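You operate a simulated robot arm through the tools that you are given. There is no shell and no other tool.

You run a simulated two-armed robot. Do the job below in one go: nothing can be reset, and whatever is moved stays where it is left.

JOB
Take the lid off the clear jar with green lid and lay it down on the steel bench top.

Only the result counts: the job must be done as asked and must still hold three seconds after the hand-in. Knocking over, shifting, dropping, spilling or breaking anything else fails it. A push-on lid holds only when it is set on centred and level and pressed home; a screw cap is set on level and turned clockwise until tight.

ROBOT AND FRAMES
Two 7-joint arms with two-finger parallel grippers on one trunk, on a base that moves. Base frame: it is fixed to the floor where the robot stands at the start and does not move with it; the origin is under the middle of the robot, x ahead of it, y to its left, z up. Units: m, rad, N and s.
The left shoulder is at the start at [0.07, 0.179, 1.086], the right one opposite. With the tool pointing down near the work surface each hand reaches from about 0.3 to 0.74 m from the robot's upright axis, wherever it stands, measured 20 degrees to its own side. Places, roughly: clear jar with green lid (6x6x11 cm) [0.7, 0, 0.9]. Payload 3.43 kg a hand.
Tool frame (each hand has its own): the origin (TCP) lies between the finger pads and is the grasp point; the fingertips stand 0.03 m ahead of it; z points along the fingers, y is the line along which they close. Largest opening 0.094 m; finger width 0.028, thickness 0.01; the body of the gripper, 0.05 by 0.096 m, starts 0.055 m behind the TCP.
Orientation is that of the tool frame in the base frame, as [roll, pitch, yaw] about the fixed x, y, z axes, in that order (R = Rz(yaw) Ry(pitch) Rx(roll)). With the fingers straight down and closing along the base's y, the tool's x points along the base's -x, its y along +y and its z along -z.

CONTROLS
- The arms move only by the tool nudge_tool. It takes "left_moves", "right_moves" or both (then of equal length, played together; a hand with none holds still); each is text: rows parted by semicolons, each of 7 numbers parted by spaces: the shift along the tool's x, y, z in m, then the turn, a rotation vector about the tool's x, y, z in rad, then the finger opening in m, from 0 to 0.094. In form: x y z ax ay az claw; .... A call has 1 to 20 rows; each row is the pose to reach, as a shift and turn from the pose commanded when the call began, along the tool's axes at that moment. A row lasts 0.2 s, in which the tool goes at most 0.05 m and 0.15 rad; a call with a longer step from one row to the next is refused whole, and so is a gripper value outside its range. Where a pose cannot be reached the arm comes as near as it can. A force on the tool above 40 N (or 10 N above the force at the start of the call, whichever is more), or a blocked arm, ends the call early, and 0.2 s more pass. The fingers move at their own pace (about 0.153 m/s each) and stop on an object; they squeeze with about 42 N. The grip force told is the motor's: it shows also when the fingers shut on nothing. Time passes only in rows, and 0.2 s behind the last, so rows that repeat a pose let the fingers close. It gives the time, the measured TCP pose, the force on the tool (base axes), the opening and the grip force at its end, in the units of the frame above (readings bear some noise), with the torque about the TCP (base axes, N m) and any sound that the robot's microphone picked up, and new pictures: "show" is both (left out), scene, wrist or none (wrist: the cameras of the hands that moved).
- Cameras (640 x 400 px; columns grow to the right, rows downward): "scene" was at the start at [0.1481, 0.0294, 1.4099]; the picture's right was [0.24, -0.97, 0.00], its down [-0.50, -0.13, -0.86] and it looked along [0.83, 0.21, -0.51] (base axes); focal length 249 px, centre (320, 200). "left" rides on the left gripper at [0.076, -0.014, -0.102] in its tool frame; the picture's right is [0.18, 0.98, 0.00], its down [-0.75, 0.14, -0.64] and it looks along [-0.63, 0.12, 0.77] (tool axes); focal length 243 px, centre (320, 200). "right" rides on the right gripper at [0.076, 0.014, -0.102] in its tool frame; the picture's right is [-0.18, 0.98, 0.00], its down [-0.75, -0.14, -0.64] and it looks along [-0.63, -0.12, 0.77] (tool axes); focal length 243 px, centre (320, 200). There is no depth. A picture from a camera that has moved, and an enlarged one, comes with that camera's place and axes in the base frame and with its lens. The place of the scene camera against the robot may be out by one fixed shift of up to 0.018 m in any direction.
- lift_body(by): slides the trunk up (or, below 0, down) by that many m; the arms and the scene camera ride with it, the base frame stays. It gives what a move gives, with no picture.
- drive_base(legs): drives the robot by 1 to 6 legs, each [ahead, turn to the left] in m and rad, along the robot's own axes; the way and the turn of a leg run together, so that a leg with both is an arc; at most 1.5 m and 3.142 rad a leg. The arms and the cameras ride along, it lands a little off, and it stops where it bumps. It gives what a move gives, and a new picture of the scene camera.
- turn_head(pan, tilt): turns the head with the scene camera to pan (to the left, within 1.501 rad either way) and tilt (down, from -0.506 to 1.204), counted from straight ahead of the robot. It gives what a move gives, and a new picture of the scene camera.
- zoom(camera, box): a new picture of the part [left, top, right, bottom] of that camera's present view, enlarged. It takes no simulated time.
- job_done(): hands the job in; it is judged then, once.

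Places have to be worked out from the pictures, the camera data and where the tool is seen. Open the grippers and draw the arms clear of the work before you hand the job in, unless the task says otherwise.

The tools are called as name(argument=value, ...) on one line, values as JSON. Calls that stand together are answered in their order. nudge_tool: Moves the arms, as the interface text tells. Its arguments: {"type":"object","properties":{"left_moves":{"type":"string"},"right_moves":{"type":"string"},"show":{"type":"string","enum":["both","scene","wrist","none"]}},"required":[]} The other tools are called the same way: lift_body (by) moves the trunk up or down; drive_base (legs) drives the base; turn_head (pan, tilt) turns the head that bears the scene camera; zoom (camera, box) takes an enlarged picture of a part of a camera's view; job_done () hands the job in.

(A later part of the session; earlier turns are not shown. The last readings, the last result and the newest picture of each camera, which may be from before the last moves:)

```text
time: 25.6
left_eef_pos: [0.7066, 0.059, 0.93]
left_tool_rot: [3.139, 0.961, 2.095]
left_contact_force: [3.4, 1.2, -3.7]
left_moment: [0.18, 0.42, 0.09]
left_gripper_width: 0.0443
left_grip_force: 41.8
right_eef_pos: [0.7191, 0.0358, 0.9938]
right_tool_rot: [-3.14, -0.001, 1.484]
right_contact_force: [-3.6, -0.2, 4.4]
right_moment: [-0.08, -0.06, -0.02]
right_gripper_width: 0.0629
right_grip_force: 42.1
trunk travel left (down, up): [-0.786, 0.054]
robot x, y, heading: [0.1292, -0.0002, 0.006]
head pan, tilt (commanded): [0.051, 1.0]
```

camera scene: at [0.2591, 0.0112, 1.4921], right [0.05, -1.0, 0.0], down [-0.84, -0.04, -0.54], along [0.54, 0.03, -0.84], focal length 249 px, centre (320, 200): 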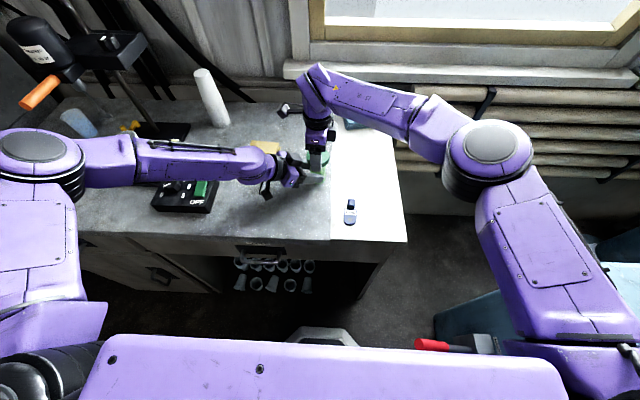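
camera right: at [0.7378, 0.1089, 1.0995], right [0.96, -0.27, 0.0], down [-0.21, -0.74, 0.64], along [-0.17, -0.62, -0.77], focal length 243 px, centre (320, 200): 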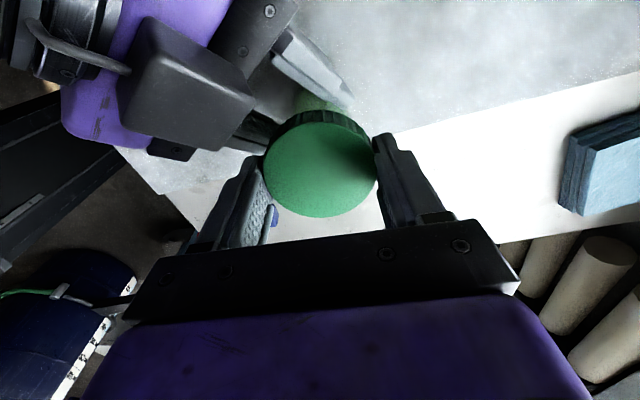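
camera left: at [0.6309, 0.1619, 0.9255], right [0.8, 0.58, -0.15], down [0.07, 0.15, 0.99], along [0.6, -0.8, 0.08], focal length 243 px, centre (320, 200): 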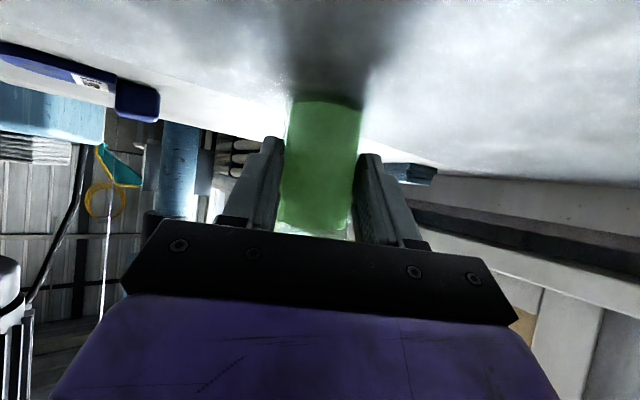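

The strain is now small. The knurled rim suggests a screw cap, so I'll try a small counter-clockwise twist, negative about the downward tool z, and watch the torque.

nudge_tool(right_moves="0 0 0 0 0 -0.08 0.052; 0 0 0 0 0 -0.16 0.052; 0 0 0 0 0 -0.24 0.052; 0 0 0 0 0 -0.3 0.052; 0 0 0 0 0 -0.3 0.052")

```text
time: 26.8
left_eef_pos: [0.7067, 0.058, 0.9296]
left_tool_rot: [3.139, 0.961, 2.094]
left_contact_force: [9.7, 2.3, -4.6]
left_moment: [0.05, 0.51, 0.22]
left_gripper_width: 0.0446
left_grip_force: 42.3
right_eef_pos: [0.7192, 0.0358, 0.9958]
right_tool_rot: [3.141, -0.001, 1.784]
right_contact_force: [-9.7, -2.5, 5.4]
right_moment: [-0.06, 0.28, 0.01]
right_gripper_width: 0.0631
right_grip_force: 41.9
trunk travel left (down, up): [-0.786, 0.054]
robot x, y, heading: [0.1317, 0.005, 0.003]
head pan, tilt (commanded): [0.051, 1.0]
camera scene: at [0.2593, 0.0112, 1.4921], right [0.05, -1.0, 0.0], down [-0.84, -0.04, -0.54], along [0.54, 0.03, -0.84], focal length 249 px, centre (320, 200)
camera right: at [0.7165, 0.1127, 1.0989], right [1.0, 0.03, 0.0], down [0.02, -0.77, 0.64], along [0.02, -0.64, -0.77], focal length 243 px, centre (320, 200)
```

scene: 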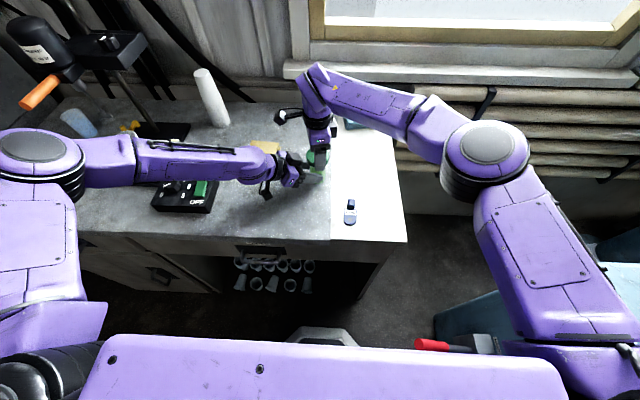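
right: 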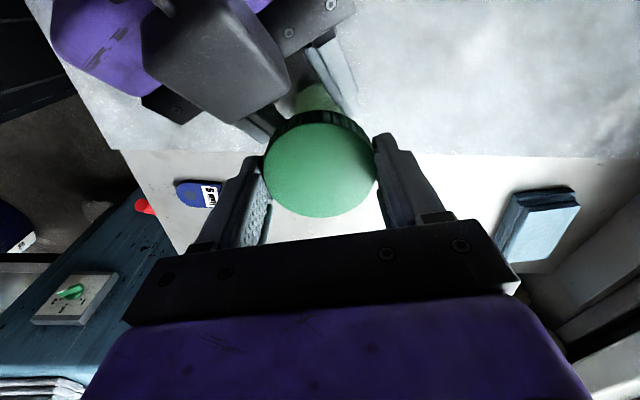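

Turning 0.3 rad met almost no torque about z, so the lid turns with the hand. I'll continue counter-clockwise another 1.0 rad and watch the vertical force.

nudge_tool(right_moves="0 0 0 0 0 -0.1 0.052; 0 0 0 0 0 -0.2 0.052; 0 0 0 0 0 -0.3 0.052; 0 0 0 0 0 -0.4 0.052; 0 0 0 0 0 -0.5 0.052; 0 0 0 0 0 -0.6 0.052; 0 0 0 0 0 -0.7 0.052; 0 0 0 0 0 -0.8 0.052; 0 0 0 0 0 -0.9 0.052; 0 0 0 0 0 -1.0 0.052; 0 0 0 0 0 -1.0 0.052")

```text
time: 29.1
left_eef_pos: [0.7069, 0.0574, 0.93]
left_tool_rot: [3.141, 0.959, 2.092]
left_contact_force: [17.8, -0.1, -5.7]
left_moment: [0.26, 0.78, 0.4]
left_gripper_width: 0.0445
left_grip_force: 42.2
right_eef_pos: [0.7212, 0.0366, 0.9948]
right_tool_rot: [3.14, -0.001, 2.785]
right_contact_force: [-18.5, 0.4, 6.1]
right_moment: [-0.02, 0.5, 0.0]
right_gripper_width: 0.0629
right_grip_force: 41.8
trunk travel left (down, up): [-0.786, 0.054]
robot x, y, heading: [0.1284, 0.0038, 0.005]
head pan, tilt (commanded): [0.051, 1.0]
camera scene: at [0.2593, 0.0112, 1.4921], right [0.05, -1.0, 0.0], down [-0.84, -0.04, -0.54], along [0.54, 0.03, -0.84], focal length 249 px, centre (320, 200)
camera right: at [0.6524, 0.0749, 1.0993], right [0.52, 0.86, 0.0], down [0.66, -0.4, 0.64], along [0.55, -0.33, -0.77], focal length 243 px, centre (320, 200)
```

scene: 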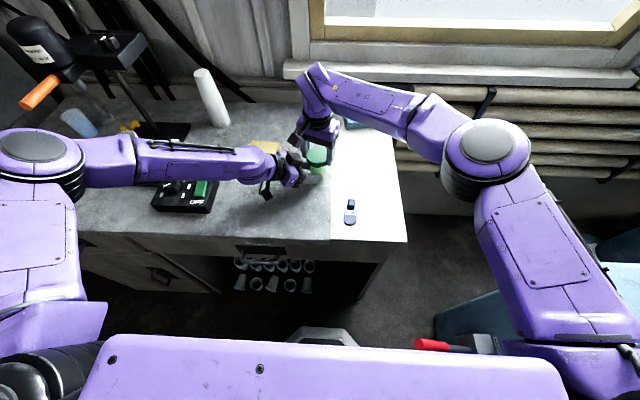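
right: 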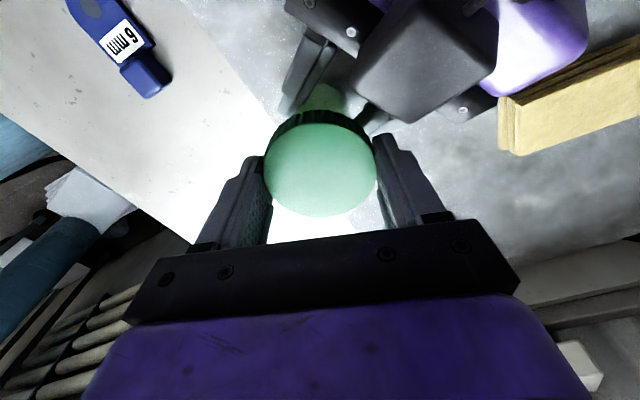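

After 1.3 rad the torque about z is still near zero and the lid turns freely, but about 18 N of lateral strain has built up. I'll shift −2 mm in x to relieve it and pull up 2 mm to see whether the lid is loose.

nudge_tool(right_moves="0.001 -0.0004 0 0 0 0 0.052; 0.0019 -0.0007 0 0 0 0 0.052; 0.0019 -0.0007 -0.001 0 0 0 0.052; 0.0019 -0.0007 -0.002 0 0 0 0.052; 0.0019 -0.0007 -0.002 0 0 0 0.052")

zoom(camera="scene", box=[280, 120, 350, 190])

```text
time: 30.4
left_eef_pos: [0.707, 0.0567, 0.929]
left_tool_rot: [3.14, 0.961, 2.091]
left_contact_force: [-0.7, 2.5, 5.0]
left_moment: [-0.22, -0.01, -0.04]
left_gripper_width: 0.0446
left_grip_force: 42.4
right_eef_pos: [0.7204, 0.0343, 0.9959]
right_tool_rot: [3.14, 0.001, 2.782]
right_contact_force: [0.6, -2.2, -6.6]
right_moment: [-0.05, -0.1, -0.01]
right_gripper_width: 0.0629
right_grip_force: 41.5
trunk travel left (down, up): [-0.786, 0.054]
robot x, y, heading: [0.1262, 0.0053, 0.005]
head pan, tilt (commanded): [0.051, 1.0]
camera scene: at [0.2593, 0.0112, 1.4921], right [0.05, -1.0, 0.0], down [-0.84, -0.04, -0.54], along [0.54, 0.03, -0.84], focal length 249 px, centre (320, 200)
camera right: at [0.6517, 0.0744, 1.1007], right [0.52, 0.86, 0.0], down [0.65, -0.4, 0.64], along [0.55, -0.33, -0.77], focal length 243 px, centre (320, 200)
```

scene: 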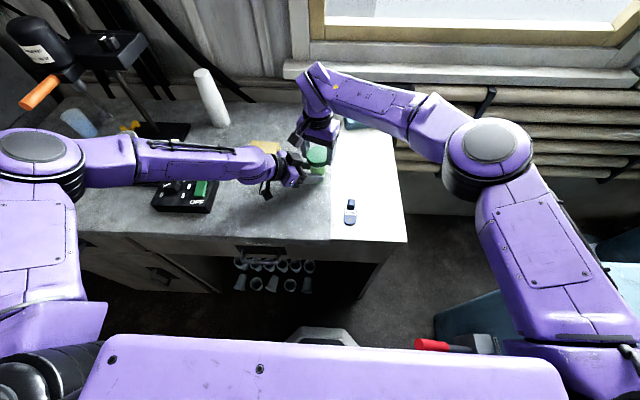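
right: 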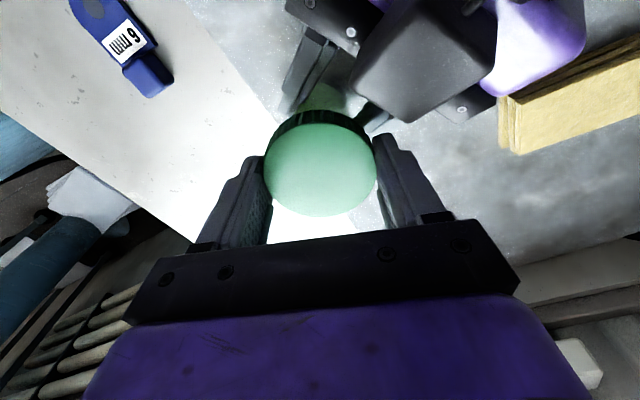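

```text
5.71 times, centred on (315, 155) of scene
camera zoom: at [0.2593, 0.0112, 1.4921], right [0.05, -1.0, 0.0], down [-0.84, -0.04, -0.54], along [0.54, 0.03, -0.84], focal length 1422 px, centre (349, 457)
```

zoom: 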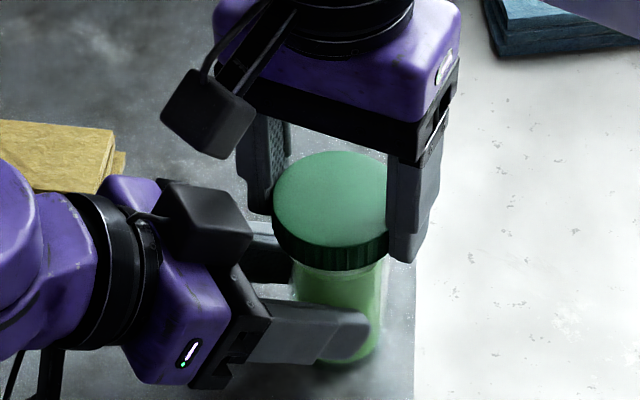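

The lid is still attached: 2 mm of pull gave only about 7 N of tension, with no release and no twisting resistance. That behaves like a threaded cap needing more turns, so I'll open the right hand, turn it back clockwise and regrip for another stroke.

nudge_tool(right_moves="0 0 0.001 0 0 0 0.052; 0 0 0.001 0 0 0 0.07; 0 0 0.001 0 0 0 0.082; -0.0015 0.0006 0.001 0 0 0.144 0.082; -0.0015 0.0006 0.001 0 0 0.288 0.082; -0.0015 0.0006 0.001 0 0 0.432 0.082; -0.0015 0.0006 0.001 0 0 0.576 0.082; -0.0015 0.0006 0.001 0 0 0.72 0.082; -0.0015 0.0006 0.001 0 0 0.864 0.082; -0.0015 0.0006 0.001 0 0 1.008 0.082; -0.0015 0.0006 0.001 0 0 1.152 0.082; -0.0015 0.0006 0.001 0 0 1.296 0.082; -0.0015 0.0006 0.001 0 0 1.296 0.082; -0.0015 0.0006 0.001 0 0 1.296 0.068; -0.0015 0.0006 0.001 0 0 1.296 0.064; -0.0015 0.0006 0.001 0 0 1.296 0.06; -0.0015 0.0006 0.001 0 0 1.296 0.055; -0.0015 0.0006 0.001 0 0 1.296 0.052; -0.0015 0.0006 0.001 0 0 1.296 0.052", show="wrist")

```text
time: 34.4
left_eef_pos: [0.7066, 0.0572, 0.9302]
left_tool_rot: [3.14, 0.96, 2.094]
left_contact_force: [7.2, -0.5, -0.9]
left_moment: [0.1, 0.39, 0.14]
left_gripper_width: 0.0447
left_grip_force: 41.8
right_eef_pos: [0.7194, 0.0364, 0.9966]
right_tool_rot: [3.141, -0.003, 1.488]
right_contact_force: [-7.0, 0.4, 0.6]
right_moment: [0.02, 0.14, -0.02]
right_gripper_width: 0.0603
right_grip_force: 42.1
trunk travel left (down, up): [-0.786, 0.054]
robot x, y, heading: [0.1277, 0.0034, 0.001]
head pan, tilt (commanded): [0.051, 1.0]
camera right: at [0.739, 0.1095, 1.1], right [0.96, -0.27, 0.0], down [-0.2, -0.74, 0.64], along [-0.17, -0.62, -0.77], focal length 243 px, centre (320, 200)
```

right: 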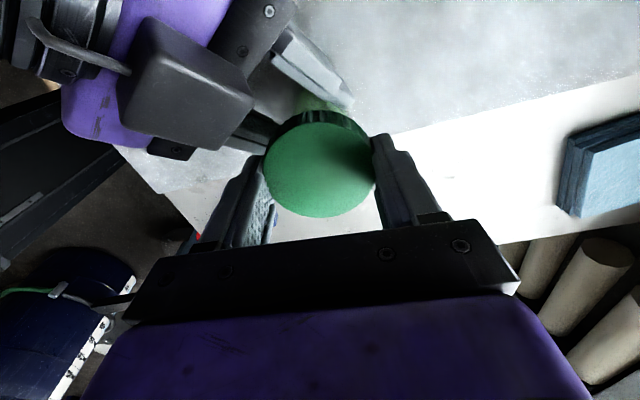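

Regripped with little strain. I'll turn another 1.3 rad counter-clockwise with a light upward pull, which will show any thread travel.

nudge_tool(right_moves="0 -0.001 -0.001 0 0 0 0.052; 0 -0.001 -0.001 0 0 -0.13 0.052; 0 -0.001 -0.001 0 0 -0.26 0.052; 0 -0.001 -0.001 0 0 -0.39 0.052; 0 -0.001 -0.001 0 0 -0.52 0.052; 0 -0.001 -0.001 0 0 -0.65 0.052; 0 -0.001 -0.001 0 0 -0.78 0.052; 0 -0.001 -0.001 0 0 -0.91 0.052; 0 -0.001 -0.001 0 0 -1.04 0.052; 0 -0.001 -0.001 0 0 -1.17 0.052; 0 -0.001 -0.001 0 0 -1.3 0.052; 0 -0.001 -0.001 0 0 -1.3 0.052", show="wrist")

```text
time: 37.0
left_eef_pos: [0.7063, 0.0565, 0.9298]
left_tool_rot: [3.139, 0.96, 2.092]
left_contact_force: [-7.2, 2.0, 6.4]
left_moment: [-0.26, -0.43, -0.1]
left_gripper_width: 0.0446
left_grip_force: 42.0
right_eef_pos: [0.7197, 0.036, 0.9967]
right_tool_rot: [3.141, 0.0, 2.787]
right_contact_force: [6.6, -3.6, -8.6]
right_moment: [-0.05, -0.08, 0.07]
right_gripper_width: 0.0605
right_grip_force: 41.7
trunk travel left (down, up): [-0.786, 0.054]
robot x, y, heading: [0.1321, 0.0024, 0.005]
head pan, tilt (commanded): [0.051, 1.0]
camera right: at [0.6512, 0.0744, 1.1015], right [0.51, 0.86, 0.0], down [0.66, -0.39, 0.64], along [0.55, -0.33, -0.77], focal length 243 px, centre (320, 200)
```

right: 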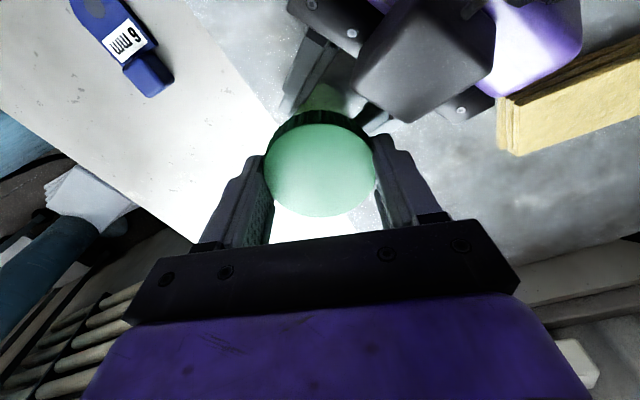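

Tension rose instead of falling, so 2.6 rad of turning has produced no thread travel, and this looks more like a push-on lid. I'll pull straight up in 1 mm steps while the left hand holds the jar down, watching for a release.

nudge_tool(right_moves="-0.0009 0.0003 -0.001 0 0 0 0.052; -0.0009 0.0003 -0.002 0 0 0 0.052; -0.0009 0.0003 -0.003 0 0 0 0.052; -0.0009 0.0003 -0.0035 0 0 0 0.052; -0.0009 0.0003 -0.0035 0 0 0 0.052")

zoom(camera="scene", box=[280, 120, 350, 190])

```text
time: 38.1
left_eef_pos: [0.7083, 0.0556, 0.9302]
left_tool_rot: [3.138, 0.964, 2.09]
left_contact_force: [-9.1, 0.2, 26.5]
left_moment: [-0.62, -0.64, -0.2]
left_gripper_width: 0.0445
left_grip_force: 42.2
right_eef_pos: [0.7194, 0.0349, 1.0001]
right_tool_rot: [-3.14, 0.0, 2.787]
right_contact_force: [9.4, 0.1, -27.6]
right_moment: [0.01, -0.33, 0.04]
right_gripper_width: 0.0604
right_grip_force: 41.8
trunk travel left (down, up): [-0.786, 0.054]
robot x, y, heading: [0.1289, 0.0011, 0.005]
head pan, tilt (commanded): [0.051, 1.0]
camera scene: at [0.2593, 0.0112, 1.4921], right [0.05, -1.0, 0.0], down [-0.84, -0.04, -0.54], along [0.54, 0.03, -0.84], focal length 249 px, centre (320, 200)
camera right: at [0.6516, 0.0741, 1.1036], right [0.51, 0.86, 0.0], down [0.66, -0.39, 0.64], along [0.55, -0.33, -0.77], focal length 243 px, centre (320, 200)
```

scene: 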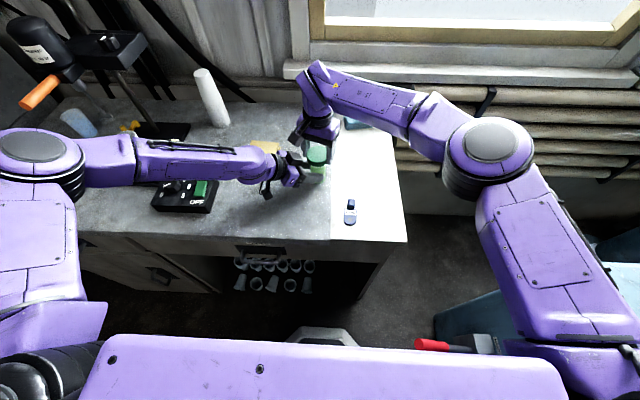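
right: 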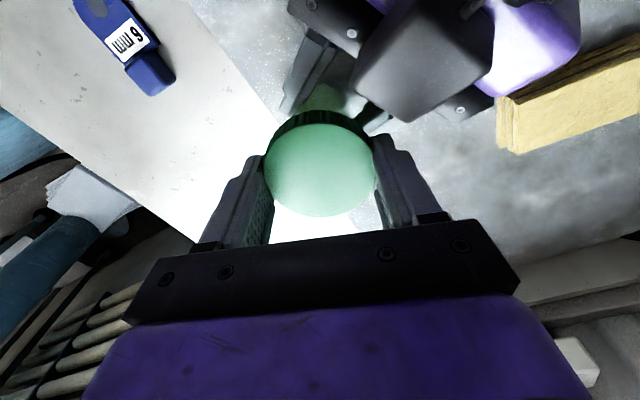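

```text
5.71 times, centred on (315, 155) of scene
camera zoom: at [0.2593, 0.0112, 1.4921], right [0.05, -1.0, 0.0], down [-0.84, -0.04, -0.54], along [0.54, 0.03, -0.84], focal length 1422 px, centre (349, 457)
```

zoom: 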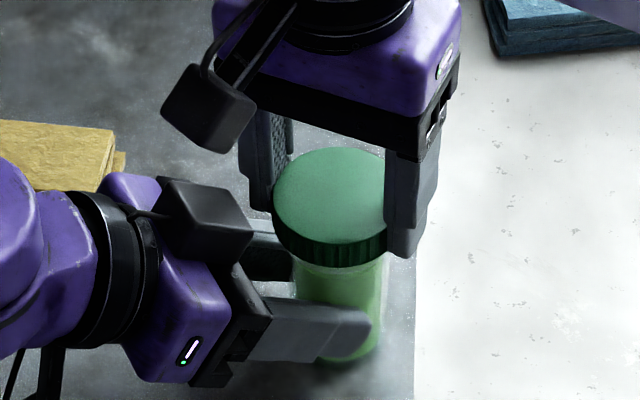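

At about 28 N of pull the lid still holds. I'll go a little further in fine steps, staying just under the 40 N stop, to see whether it pops off.

nudge_tool(right_moves="-0.0009 0.0003 -0.0005 0 0 0 0.052; -0.0009 0.0003 -0.001 0 0 0 0.052; -0.0009 0.0003 -0.0015 0 0 0 0.052; -0.0009 0.0003 -0.0015 0 0 0 0.052", show="wrist")

```text
time: 39.1
left_eef_pos: [0.7076, 0.0578, 0.931]
left_tool_rot: [3.138, 0.963, 2.091]
left_contact_force: [3.1, 0.5, 27.1]
left_moment: [-0.54, -0.16, 0.1]
left_gripper_width: 0.0444
left_grip_force: 42.0
right_eef_pos: [0.7202, 0.0343, 1.0012]
right_tool_rot: [3.139, -0.003, 2.788]
right_contact_force: [-3.3, -0.5, -29.5]
right_moment: [-0.04, 0.08, 0.01]
right_gripper_width: 0.0605
right_grip_force: 42.1
trunk travel left (down, up): [-0.786, 0.054]
robot x, y, heading: [0.1307, 0.0021, -0.005]
head pan, tilt (commanded): [0.051, 1.0]
camera right: at [0.6529, 0.0749, 1.1058], right [0.51, 0.86, 0.0], down [0.66, -0.4, 0.64], along [0.55, -0.33, -0.77], focal length 243 px, centre (320, 200)
```

right: 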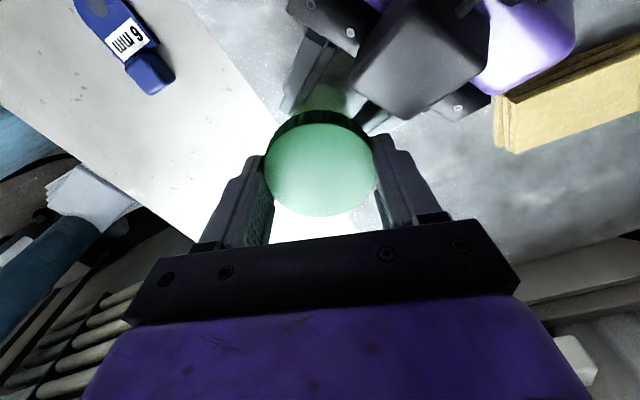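

The pull has levelled off at about 29 N despite 1.5 mm more travel, so something is slipping or the lid is sliding up. I'll compare the left wrist and scene views to see which.

zoom(camera="left", box=[200, 80, 440, 260])

zoom(camera="scene", box=[280, 120, 350, 190])

zoom(camera="right", box=[230, 80, 410, 240])

```text
2.22 times, centred on (320, 170) of left
camera zoom: at [0.632, 0.1616, 0.9266], right [0.8, 0.58, -0.15], down [0.07, 0.15, 0.99], along [0.6, -0.8, 0.08], focal length 539 px, centre (320, 267)
```

zoom: 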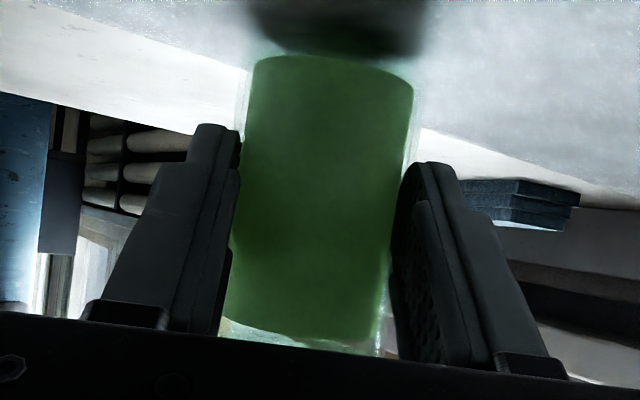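

```text
5.71 times, centred on (315, 155) of scene
camera zoom: at [0.2593, 0.0112, 1.4921], right [0.05, -1.0, 0.0], down [-0.84, -0.04, -0.54], along [0.54, 0.03, -0.84], focal length 1422 px, centre (349, 457)
```

zoom: 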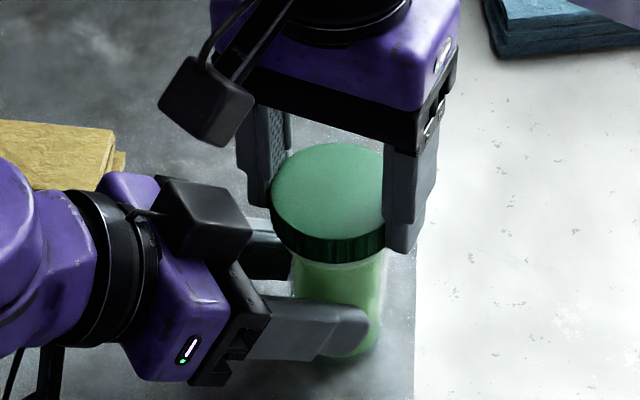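

```text
2.50 times, centred on (320, 160) of right
camera zoom: at [0.6529, 0.0749, 1.1058], right [0.51, 0.86, 0.0], down [0.66, -0.4, 0.64], along [0.55, -0.33, -0.77], focal length 606 px, centre (320, 300)
```

zoom: 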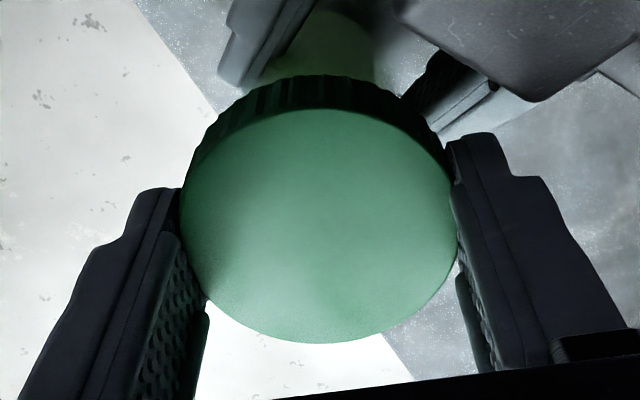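

The jar slid up about 3 mm in the left grip, so the lid did not release. The lid holds harder than 29 N and must be threaded. I'll ease the right hand back down while opening the left slightly, so the jar settles on the bench again.

nudge_tool(left_moves="0 0 0 0 0 0 0.04; 0 0 0 0 0 0 0.04; 0 0 0 0 0 0 0.05; 0 0 0 0 0 0 0.056; 0 0 0 0 0 0 0.058; 0 0 0 0 0 0 0.058; 0 0 0 0 0 0 0.058; 0 0 0 0 0 0 0.058", right_moves="0 0 0.0015 0 0 0 0.052; 0 0 0.003 0 0 0 0.052; 0 0 0.003 0 0 0 0.052; 0 0 0.003 0 0 0 0.052; 0 0 0.004 0 0 0 0.052; 0 0 0.005 0 0 0 0.052; 0 0 0.006 0 0 0 0.052; 0 0 0.006 0 0 0 0.052")

```text
time: 41.0
left_eef_pos: [0.7067, 0.0574, 0.9302]
left_tool_rot: [3.14, 0.961, 2.091]
left_contact_force: [-1.0, 1.1, -0.1]
left_moment: [0.0, 0.01, 0.0]
left_gripper_width: 0.0581
left_grip_force: 0.0
right_eef_pos: [0.7209, 0.0358, 0.9962]
right_tool_rot: [3.138, 0.001, 2.785]
right_contact_force: [2.5, 0.6, 5.5]
right_moment: [0.04, -0.12, 0.0]
right_gripper_width: 0.0605
right_grip_force: 42.0
trunk travel left (down, up): [-0.786, 0.054]
robot x, y, heading: [0.1277, 0.0018, -0.003]
head pan, tilt (commanded): [0.051, 1.0]
camera scene: at [0.2586, 0.0112, 1.4923], right [0.05, -1.0, 0.0], down [-0.84, -0.04, -0.54], along [0.54, 0.03, -0.84], focal length 249 px, centre (320, 200)
camera right: at [0.6526, 0.0745, 1.1011], right [0.51, 0.86, 0.0], down [0.66, -0.4, 0.64], along [0.55, -0.33, -0.77], focal length 243 px, centre (320, 200)
camera left: at [0.6306, 0.1619, 0.9259], right [0.8, 0.58, -0.15], down [0.07, 0.15, 0.99], along [0.6, -0.8, 0.08], focal length 243 px, centre (320, 200)
```

scene: 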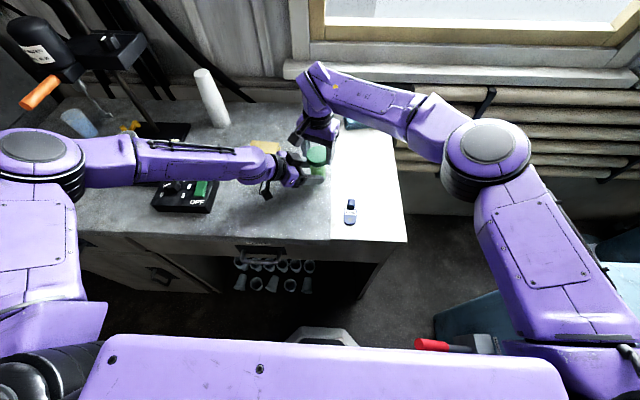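
right: 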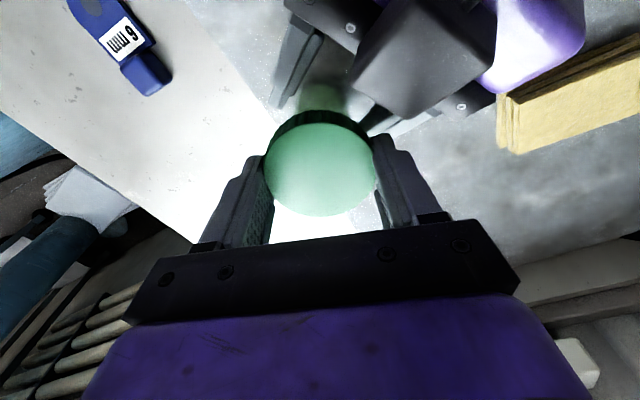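
left: 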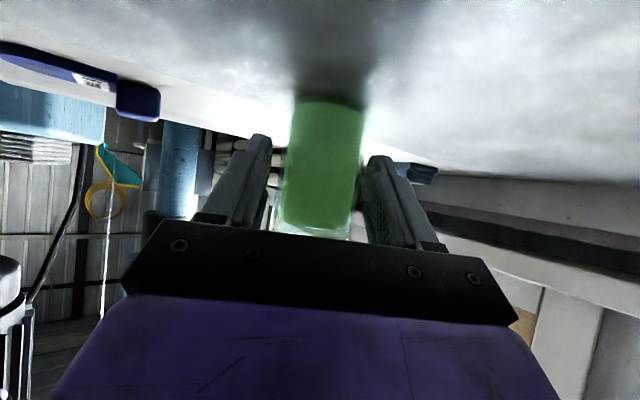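

The jar is back on the bench. I'll re-close the left hand on the body, then open the right hand and turn it back clockwise for the next stroke.

nudge_tool(left_moves="0 0 0 0 0 0 0.052; 0 0 0 0 0 0 0.048; 0 0 0 0 0 0 0.044; 0 0 0 0 0 0 0.04; 0 0 0 0 0 0 0.038; 0 0 0 0 0 0 0.038; 0 0 0 0 0 0 0.038; 0 0 0 0 0 0 0.038; 0 0 0 0 0 0 0.038; 0 0 0 0 0 0 0.038; 0 0 0 0 0 0 0.038; 0 0 0 0 0 0 0.038; 0 0 0 0 0 0 0.038; 0 0 0 0 0 0 0.038; 0 0 0 0 0 0 0.038; 0 0 0 0 0 0 0.038; 0 0 0 0 0 0 0.038; 0 0 0 0 0 0 0.038; 0 0 0 0 0 0 0.038", right_moves="0 0 0 0 0 0 0.052; 0 0 0 0 0 0 0.052; 0 0 0 0 0 0 0.052; 0 0 0 0 0 0 0.052; 0 0 0 0 0 0 0.052; 0 0 0 0 0 0 0.065; 0 0 0 0 0 0 0.078; 0 0 0 0 0 0 0.078; 0.0008 -0.0003 0 0 0 0.13 0.078; 0.0008 -0.0003 0 0 0 0.26 0.078; 0.0008 -0.0003 0 0 0 0.39 0.078; 0.0008 -0.0003 0 0 0 0.52 0.078; 0.0008 -0.0003 0 0 0 0.65 0.078; 0.0008 -0.0003 0 0 0 0.78 0.078; 0.0008 -0.0003 0 0 0 0.91 0.078; 0.0008 -0.0003 0 0 0 1.04 0.078; 0.0008 -0.0003 0 0 0 1.17 0.078; 0.0008 -0.0003 0 0 0 1.3 0.078; 0.0008 -0.0003 0 0 0 1.3 0.078")

zoom(camera="right", box=[220, 80, 420, 240])

```text
time: 45.0
left_eef_pos: [0.7067, 0.0575, 0.9315]
left_tool_rot: [3.138, 0.962, 2.091]
left_contact_force: [0.4, -0.5, 3.1]
left_moment: [-0.09, 0.09, 0.01]
left_gripper_width: 0.0445
left_grip_force: 42.1
right_eef_pos: [0.7202, 0.0359, 0.9961]
right_tool_rot: [3.141, 0.0, 1.485]
right_contact_force: [0.6, 0.2, 0.4]
right_moment: [-0.02, -0.01, 0.02]
right_gripper_width: 0.078
right_grip_force: 0.1
trunk travel left (down, up): [-0.786, 0.054]
robot x, y, heading: [0.1312, 0.0007, 0.003]
head pan, tilt (commanded): [0.051, 1.0]
camera scene: at [0.2582, 0.0108, 1.4922], right [0.05, -1.0, 0.0], down [-0.84, -0.04, -0.54], along [0.54, 0.03, -0.84], focal length 249 px, centre (320, 200)
camera right: at [0.7386, 0.1098, 1.1008], right [0.96, -0.27, 0.0], down [-0.21, -0.74, 0.64], along [-0.17, -0.62, -0.77], focal length 243 px, centre (320, 200)
camera left: at [0.6304, 0.1616, 0.926], right [0.8, 0.58, -0.15], down [0.07, 0.15, 0.99], along [0.6, -0.8, 0.08], focal length 243 px, centre (320, 200)
```

scene: 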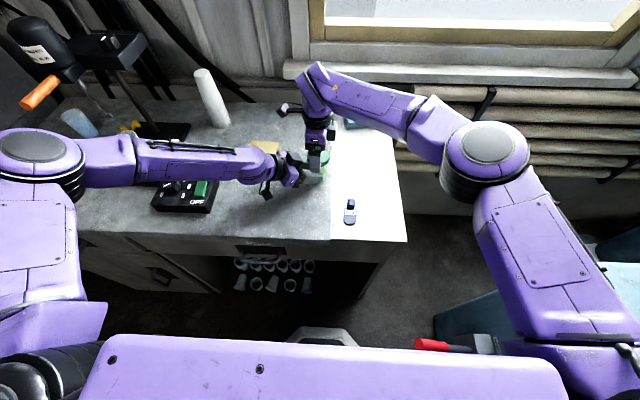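
right: 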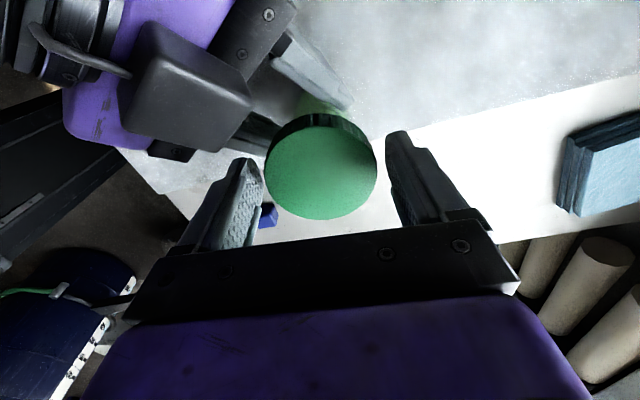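
left: 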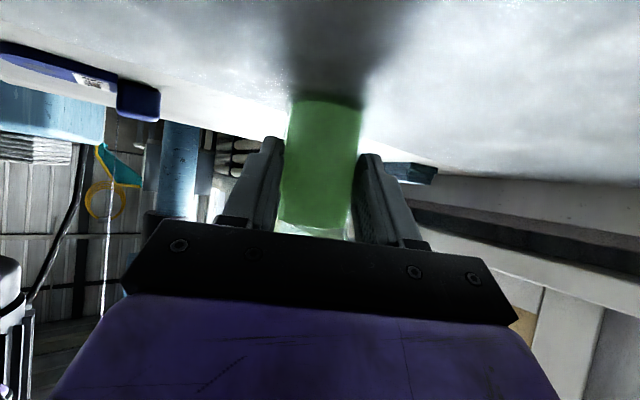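

```text
2.50 times, centred on (320, 160) of right
camera zoom: at [0.7386, 0.1098, 1.1008], right [0.96, -0.27, 0.0], down [-0.21, -0.74, 0.64], along [-0.17, -0.62, -0.77], focal length 606 px, centre (320, 300)
```

zoom: 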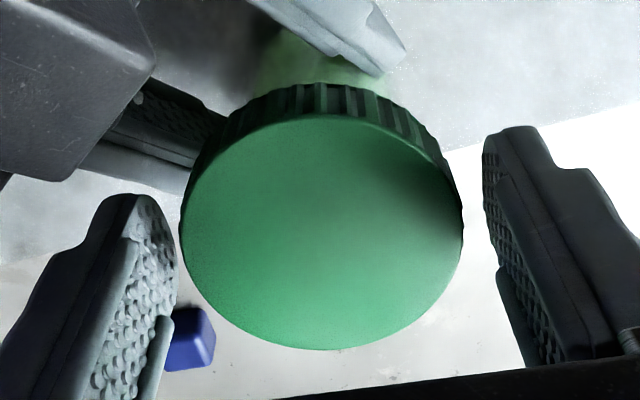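

Everything is still aligned. I'll close on the lid again and give it another 1.43 rad counter-clockwise.

nudge_tool(right_moves="0 0 0 0 0 0 0.068; 0 0 0 0 0 0 0.064; 0 0 0 0 0 0 0.06; 0 0 0 0 0 0 0.055; 0 0 0 0 0 0 0.052; 0 0 0 0 0 0 0.052; 0 0 0 0 0 -0.13 0.052; 0 0 0 0 0 -0.26 0.052; 0 0 0 0 0 -0.39 0.052; 0 0 0 0 0 -0.52 0.052; 0 0 0 0 0 -0.65 0.052; 0 0 0 0 0 -0.78 0.052; 0 0 0 0 0 -0.91 0.052; 0 0 0 0 0 -1.04 0.052; 0 0 0 0 0 -1.17 0.052; 0 0 0 0 0 -1.3 0.052; 0 0 0 0 0 -1.43 0.052; 0 0 0 0 0 -1.43 0.052")

zoom(camera="scene", box=[280, 120, 350, 190])

```text
time: 48.8
left_eef_pos: [0.7066, 0.058, 0.93]
left_tool_rot: [3.138, 0.958, 2.093]
left_contact_force: [15.3, -0.1, -0.2]
left_moment: [0.02, 0.9, 0.42]
left_gripper_width: 0.0449
left_grip_force: 42.5
right_eef_pos: [0.7193, 0.035, 0.9969]
right_tool_rot: [3.139, 0.0, 2.918]
right_contact_force: [-16.0, -2.1, 7.0]
right_moment: [-0.1, 0.31, -0.02]
right_gripper_width: 0.0607
right_grip_force: 42.3
trunk travel left (down, up): [-0.786, 0.054]
robot x, y, heading: [0.129, 0.0057, -0.003]
head pan, tilt (commanded): [0.051, 1.0]
camera scene: at [0.2581, 0.0107, 1.4922], right [0.05, -1.0, 0.0], down [-0.84, -0.04, -0.54], along [0.54, 0.03, -0.84], focal length 249 px, centre (320, 200)
camera right: at [0.6465, 0.0655, 1.1009], right [0.4, 0.92, 0.0], down [0.7, -0.31, 0.64], along [0.59, -0.25, -0.77], focal length 243 px, centre (320, 200)
```

scene: 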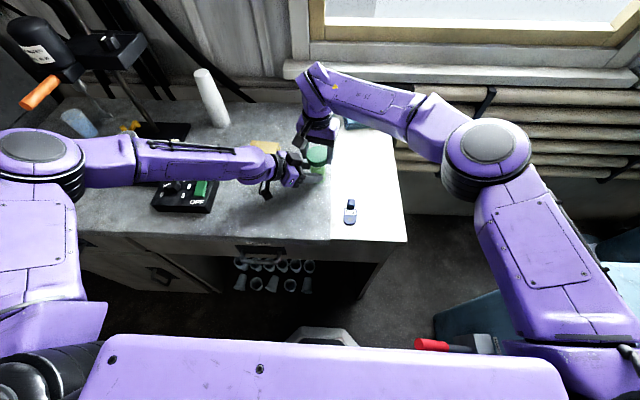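
right: 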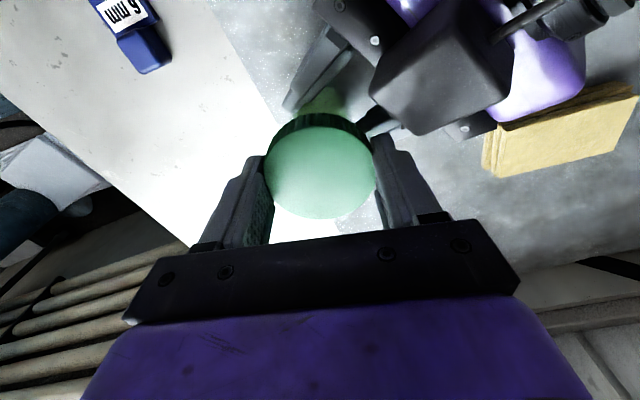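

```text
5.71 times, centred on (315, 155) of scene
camera zoom: at [0.2581, 0.0107, 1.4922], right [0.05, -1.0, 0.0], down [-0.84, -0.04, -0.54], along [0.54, 0.03, -0.84], focal length 1422 px, centre (349, 457)
```

zoom: 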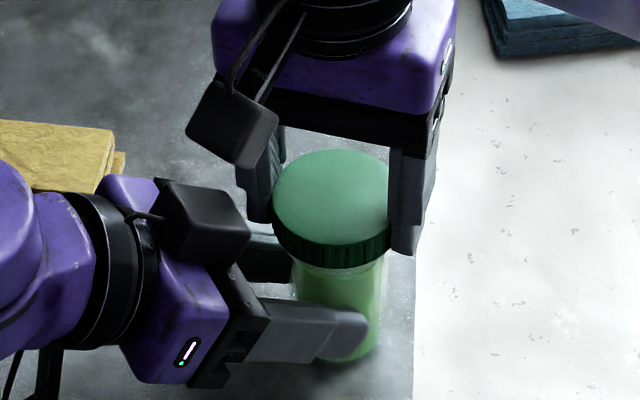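

That makes 4.0 rad in total, and the hand now feels 7 N of upward push with no twisting resistance. I'll relieve the sideways strain and pull up gently again to test for release.

nudge_tool(right_moves="0.001 -0.0003 0 0 0 0 0.052; 0.002 -0.0006 -0.001 0 0 0 0.052; 0.002 -0.0006 -0.002 0 0 0 0.052; 0.002 -0.0006 -0.003 0 0 0 0.052; 0.002 -0.0006 -0.003 0 0 0 0.052", show="wrist")

zoom(camera="scene", box=[280, 120, 350, 190])

```text
time: 50.0
left_eef_pos: [0.7076, 0.0565, 0.9293]
left_tool_rot: [3.139, 0.963, 2.091]
left_contact_force: [-7.9, 9.6, 15.8]
left_moment: [-0.82, -0.45, -0.04]
left_gripper_width: 0.0447
left_grip_force: 42.0
right_eef_pos: [0.7189, 0.0348, 0.9986]
right_tool_rot: [-3.14, 0.002, 2.915]
right_contact_force: [7.1, -9.1, -15.6]
right_moment: [-0.23, -0.29, 0.0]
right_gripper_width: 0.0604
right_grip_force: 41.9
trunk travel left (down, up): [-0.786, 0.054]
robot x, y, heading: [0.1283, 0.0012, 0.005]
head pan, tilt (commanded): [0.051, 1.0]
camera right: at [0.646, 0.0652, 1.1022], right [0.4, 0.92, 0.0], down [0.7, -0.31, 0.64], along [0.59, -0.26, -0.77], focal length 243 px, centre (320, 200)
```

right: 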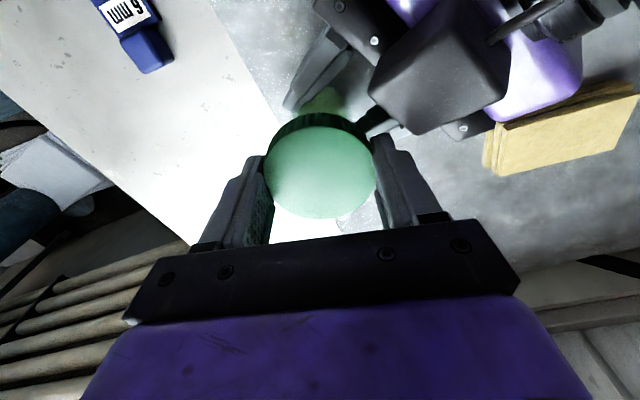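

```text
5.71 times, centred on (315, 155) of scene
camera zoom: at [0.2593, 0.0111, 1.4921], right [0.05, -1.0, 0.0], down [-0.84, -0.04, -0.54], along [0.54, 0.03, -0.84], focal length 1422 px, centre (349, 457)
```

zoom: 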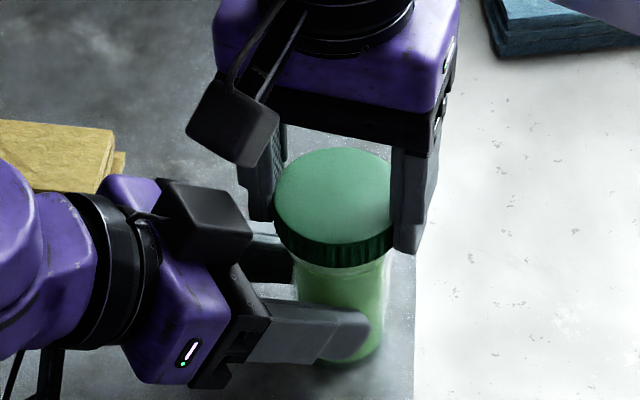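

The lid is still on, now at about 16 N of pull, so more turns are needed. I'll relax the pull, reset the right hand clockwise, regrip and start the next stroke all in one call.

nudge_tool(right_moves="0 0 0.003 0 0 0 0.052; 0 0 0.003 0 0 0 0.078; -0.002 0.0005 0.003 0 0 0.15 0.078; -0.002 0.0005 0.003 0 0 0.3 0.078; -0.002 0.0005 0.003 0 0 0.45 0.078; -0.002 0.0005 0.003 0 0 0.6 0.078; -0.002 0.0005 0.003 0 0 0.75 0.078; -0.002 0.0005 0.003 0 0 0.9 0.078; -0.002 0.0005 0.003 0 0 1.05 0.078; -0.002 0.0005 0.003 0 0 1.2 0.078; -0.002 0.0005 0.003 0 0 1.35 0.078; -0.002 0.0005 0.003 0 0 1.5 0.078; -0.002 0.0005 0.003 0 0 1.5 0.066; -0.002 0.0005 0.003 0 0 1.5 0.058; -0.002 0.0005 0.003 0 0 1.5 0.052; -0.002 0.0005 0.003 0 0 1.36 0.052; -0.0018 0.0004 0.003 0 0 1.22 0.052; -0.0016 0.0004 0.003 0 0 1.08 0.052; -0.0014 0.0003 0.003 0 0 0.94 0.052; -0.0012 0.0003 0.003 0 0 0.8 0.052", show="wrist")

```text
time: 54.1
left_eef_pos: [0.7052, 0.057, 0.93]
left_tool_rot: [3.138, 0.961, 2.091]
left_contact_force: [-2.5, -3.5, 3.3]
left_moment: [0.45, -0.46, -0.09]
left_gripper_width: 0.0443
left_grip_force: 42.0
right_eef_pos: [0.7189, 0.0349, 0.9974]
right_tool_rot: [3.137, 0.002, 2.119]
right_contact_force: [3.7, 4.0, 2.4]
right_moment: [-0.1, 0.14, 0.0]
right_gripper_width: 0.0631
right_grip_force: 42.2
trunk travel left (down, up): [-0.786, 0.054]
robot x, y, heading: [0.1306, 0.0031, -0.0]
head pan, tilt (commanded): [0.051, 1.0]
camera right: at [0.6898, 0.1065, 1.1009], right [0.93, 0.35, 0.0], down [0.27, -0.72, 0.64], along [0.23, -0.6, -0.77], focal length 243 px, centre (320, 200)
```

right: 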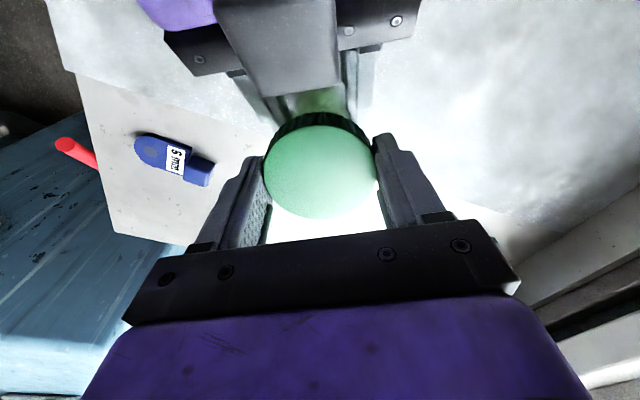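

Strain is low. I'll finish this stroke, then reset and regrip for the next one.

nudge_tool(right_moves="0 0 0 0 0 -0.14 0.052; 0.0002 0 0 0 0 -0.28 0.052; 0.0004 0 0 0 0 -0.42 0.052; 0.0006 -0.0003 0 0 0 -0.56 0.052; 0.0006 -0.0005 0 0 0 -0.7 0.052; 0.0006 -0.0006 0 0 0 -0.84 0.052; 0.0006 -0.0006 0 0 0 -0.84 0.078; 0 0.0004 0 0 0 -0.69 0.078; 0 0.0004 0 0 0 -0.54 0.078; 0 0.0004 0 0 0 -0.39 0.078; 0 0.0004 0 0 0 -0.24 0.078; 0 0.0004 0 0 0 -0.09 0.078; 0 0.0004 0 0 0 0.06 0.078; 0 0.0004 0 0 0 0.21 0.078; 0 0.0004 0 0 0 0.36 0.078; 0 0.0004 0 0 0 0.5 0.078; 0 0.0004 0 0 0 0.6 0.068; 0 0.0004 0 0 0 0.6 0.06; 0 0.0004 0 0 0 0.6 0.052; 0 0.0004 0 0 0 0.6 0.052", show="wrist")

```text
time: 58.4
left_eef_pos: [0.7066, 0.0568, 0.9289]
left_tool_rot: [3.14, 0.96, 2.093]
left_contact_force: [0.5, -0.1, 2.9]
left_moment: [0.01, 0.03, -0.02]
left_gripper_width: 0.0445
left_grip_force: 42.0
right_eef_pos: [0.7188, 0.0366, 0.9954]
right_tool_rot: [3.14, -0.002, 1.516]
right_contact_force: [-0.5, -1.0, -0.3]
right_moment: [0.03, 0.0, -0.02]
right_gripper_width: 0.0608
right_grip_force: 42.3
trunk travel left (down, up): [-0.786, 0.054]
robot x, y, heading: [0.1287, -0.0017, 0.002]
head pan, tilt (commanded): [0.051, 1.0]
camera right: at [0.7358, 0.1107, 1.1003], right [0.97, -0.24, 0.0], down [-0.18, -0.75, 0.64], along [-0.15, -0.62, -0.77], focal length 243 px, centre (320, 200)
```

right: 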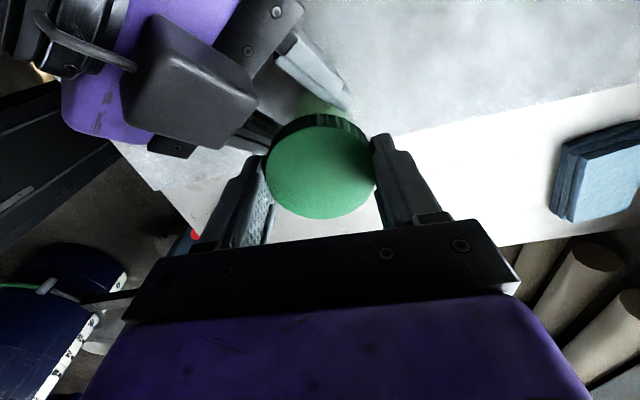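

That makes about 5.5 rad in total, and the regrip is well centred with almost no force. I'll twist another 1.45 rad, which brings it past a full turn, with a light upward pull.

nudge_tool(right_moves="0 0 -0.0005 0 0 -0.14 0.052; 0 0 -0.001 0 0 -0.28 0.052; 0 -0.0002 -0.001 0 0 -0.42 0.052; 0 -0.0004 -0.001 0 0 -0.56 0.052; 0 -0.0006 -0.001 0 0 -0.7 0.052; 0 -0.0008 -0.001 0 0 -0.84 0.052; 0 -0.001 -0.001 0 0 -0.98 0.052; 0 -0.001 -0.001 0 0 -1.12 0.052; 0 -0.001 -0.001 0 0 -1.26 0.052; 0 -0.001 -0.001 0 0 -1.4 0.052; 0 -0.001 -0.001 0 0 -1.45 0.052", show="wrist")

```text
time: 60.8
left_eef_pos: [0.7062, 0.0579, 0.93]
left_tool_rot: [3.14, 0.961, 2.092]
left_contact_force: [1.2, 0.6, 3.1]
left_moment: [-0.04, 0.11, 0.07]
left_gripper_width: 0.0443
left_grip_force: 42.3
right_eef_pos: [0.719, 0.0358, 0.9973]
right_tool_rot: [3.139, 0.001, 2.968]
right_contact_force: [-1.0, -0.2, -0.3]
right_moment: [-0.01, 0.02, -0.04]
right_gripper_width: 0.0605
right_grip_force: 41.7
trunk travel left (down, up): [-0.786, 0.054]
robot x, y, heading: [0.1305, 0.0003, 0.003]
head pan, tilt (commanded): [0.051, 1.0]
camera right: at [0.6438, 0.0622, 1.1014], right [0.35, 0.94, 0.0], down [0.72, -0.27, 0.64], along [0.6, -0.22, -0.77], focal length 243 px, centre (320, 200)
```

right: 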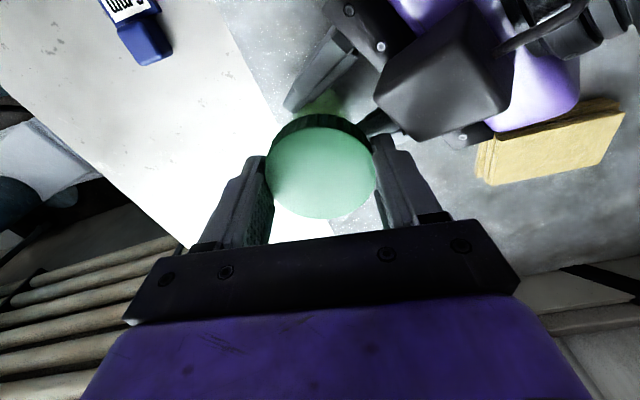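

With the hand raised 1 mm the pull reads nearly zero, so the lid seems to have come loose. I'll lift slowly and watch the force.

nudge_tool(right_moves="0 0 -0.001 0 0 0 0.052; 0 0 -0.002 0 0 0 0.052; 0 0 -0.003 0 0 0 0.052; 0 0 -0.004 0 0 0 0.052; 0 0 -0.004 0 0 0 0.052")

zoom(camera="scene", box=[280, 120, 350, 190])

zoom(camera="left", box=[200, 80, 440, 260])

```text
time: 62.0
left_eef_pos: [0.7044, 0.0566, 0.9306]
left_tool_rot: [3.14, 0.96, 2.093]
left_contact_force: [0.6, 1.0, 2.9]
left_moment: [-0.08, 0.09, 0.06]
left_gripper_width: 0.0444
left_grip_force: 41.7
right_eef_pos: [0.7181, 0.0358, 1.0006]
right_tool_rot: [3.14, 0.001, 2.965]
right_contact_force: [-1.2, -0.5, -0.4]
right_moment: [-0.06, 0.0, -0.01]
right_gripper_width: 0.0611
right_grip_force: 41.8
trunk travel left (down, up): [-0.786, 0.054]
robot x, y, heading: [0.1264, 0.0015, 0.001]
head pan, tilt (commanded): [0.051, 1.0]
camera scene: at [0.2585, 0.011, 1.4922], right [0.05, -1.0, 0.0], down [-0.84, -0.04, -0.54], along [0.54, 0.03, -0.84], focal length 249 px, centre (320, 200)
camera right: at [0.6442, 0.0622, 1.1055], right [0.35, 0.94, 0.0], down [0.72, -0.27, 0.64], along [0.6, -0.23, -0.77], focal length 243 px, centre (320, 200)
```

scene: 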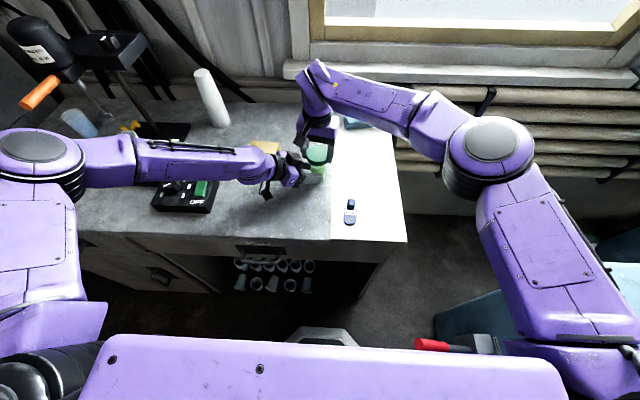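
right: 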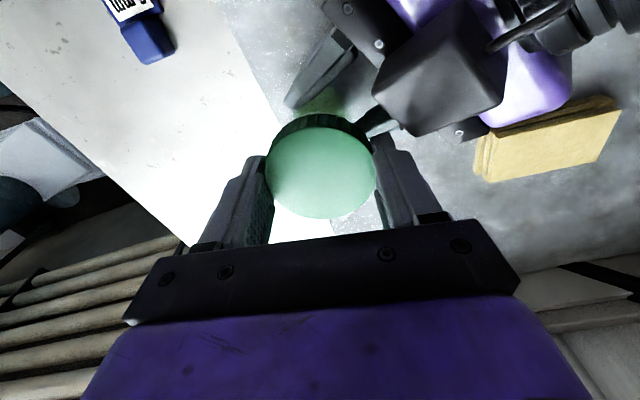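

```text
5.71 times, centred on (315, 155) of scene
camera zoom: at [0.2585, 0.011, 1.4922], right [0.05, -1.0, 0.0], down [-0.84, -0.04, -0.54], along [0.54, 0.03, -0.84], focal length 1422 px, centre (349, 457)
```

zoom: 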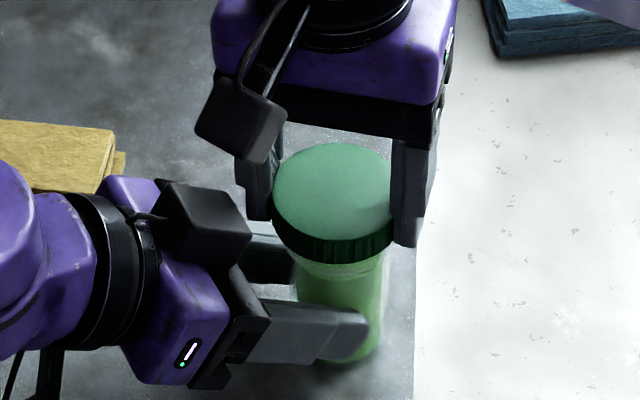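

```text
2.22 times, centred on (320, 170) of left
camera zoom: at [0.6305, 0.1618, 0.9258], right [0.8, 0.58, -0.15], down [0.07, 0.15, 0.99], along [0.6, -0.8, 0.08], focal length 539 px, centre (320, 267)
```

zoom: 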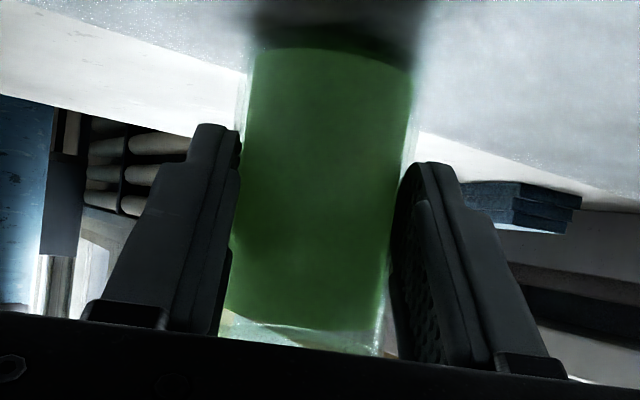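

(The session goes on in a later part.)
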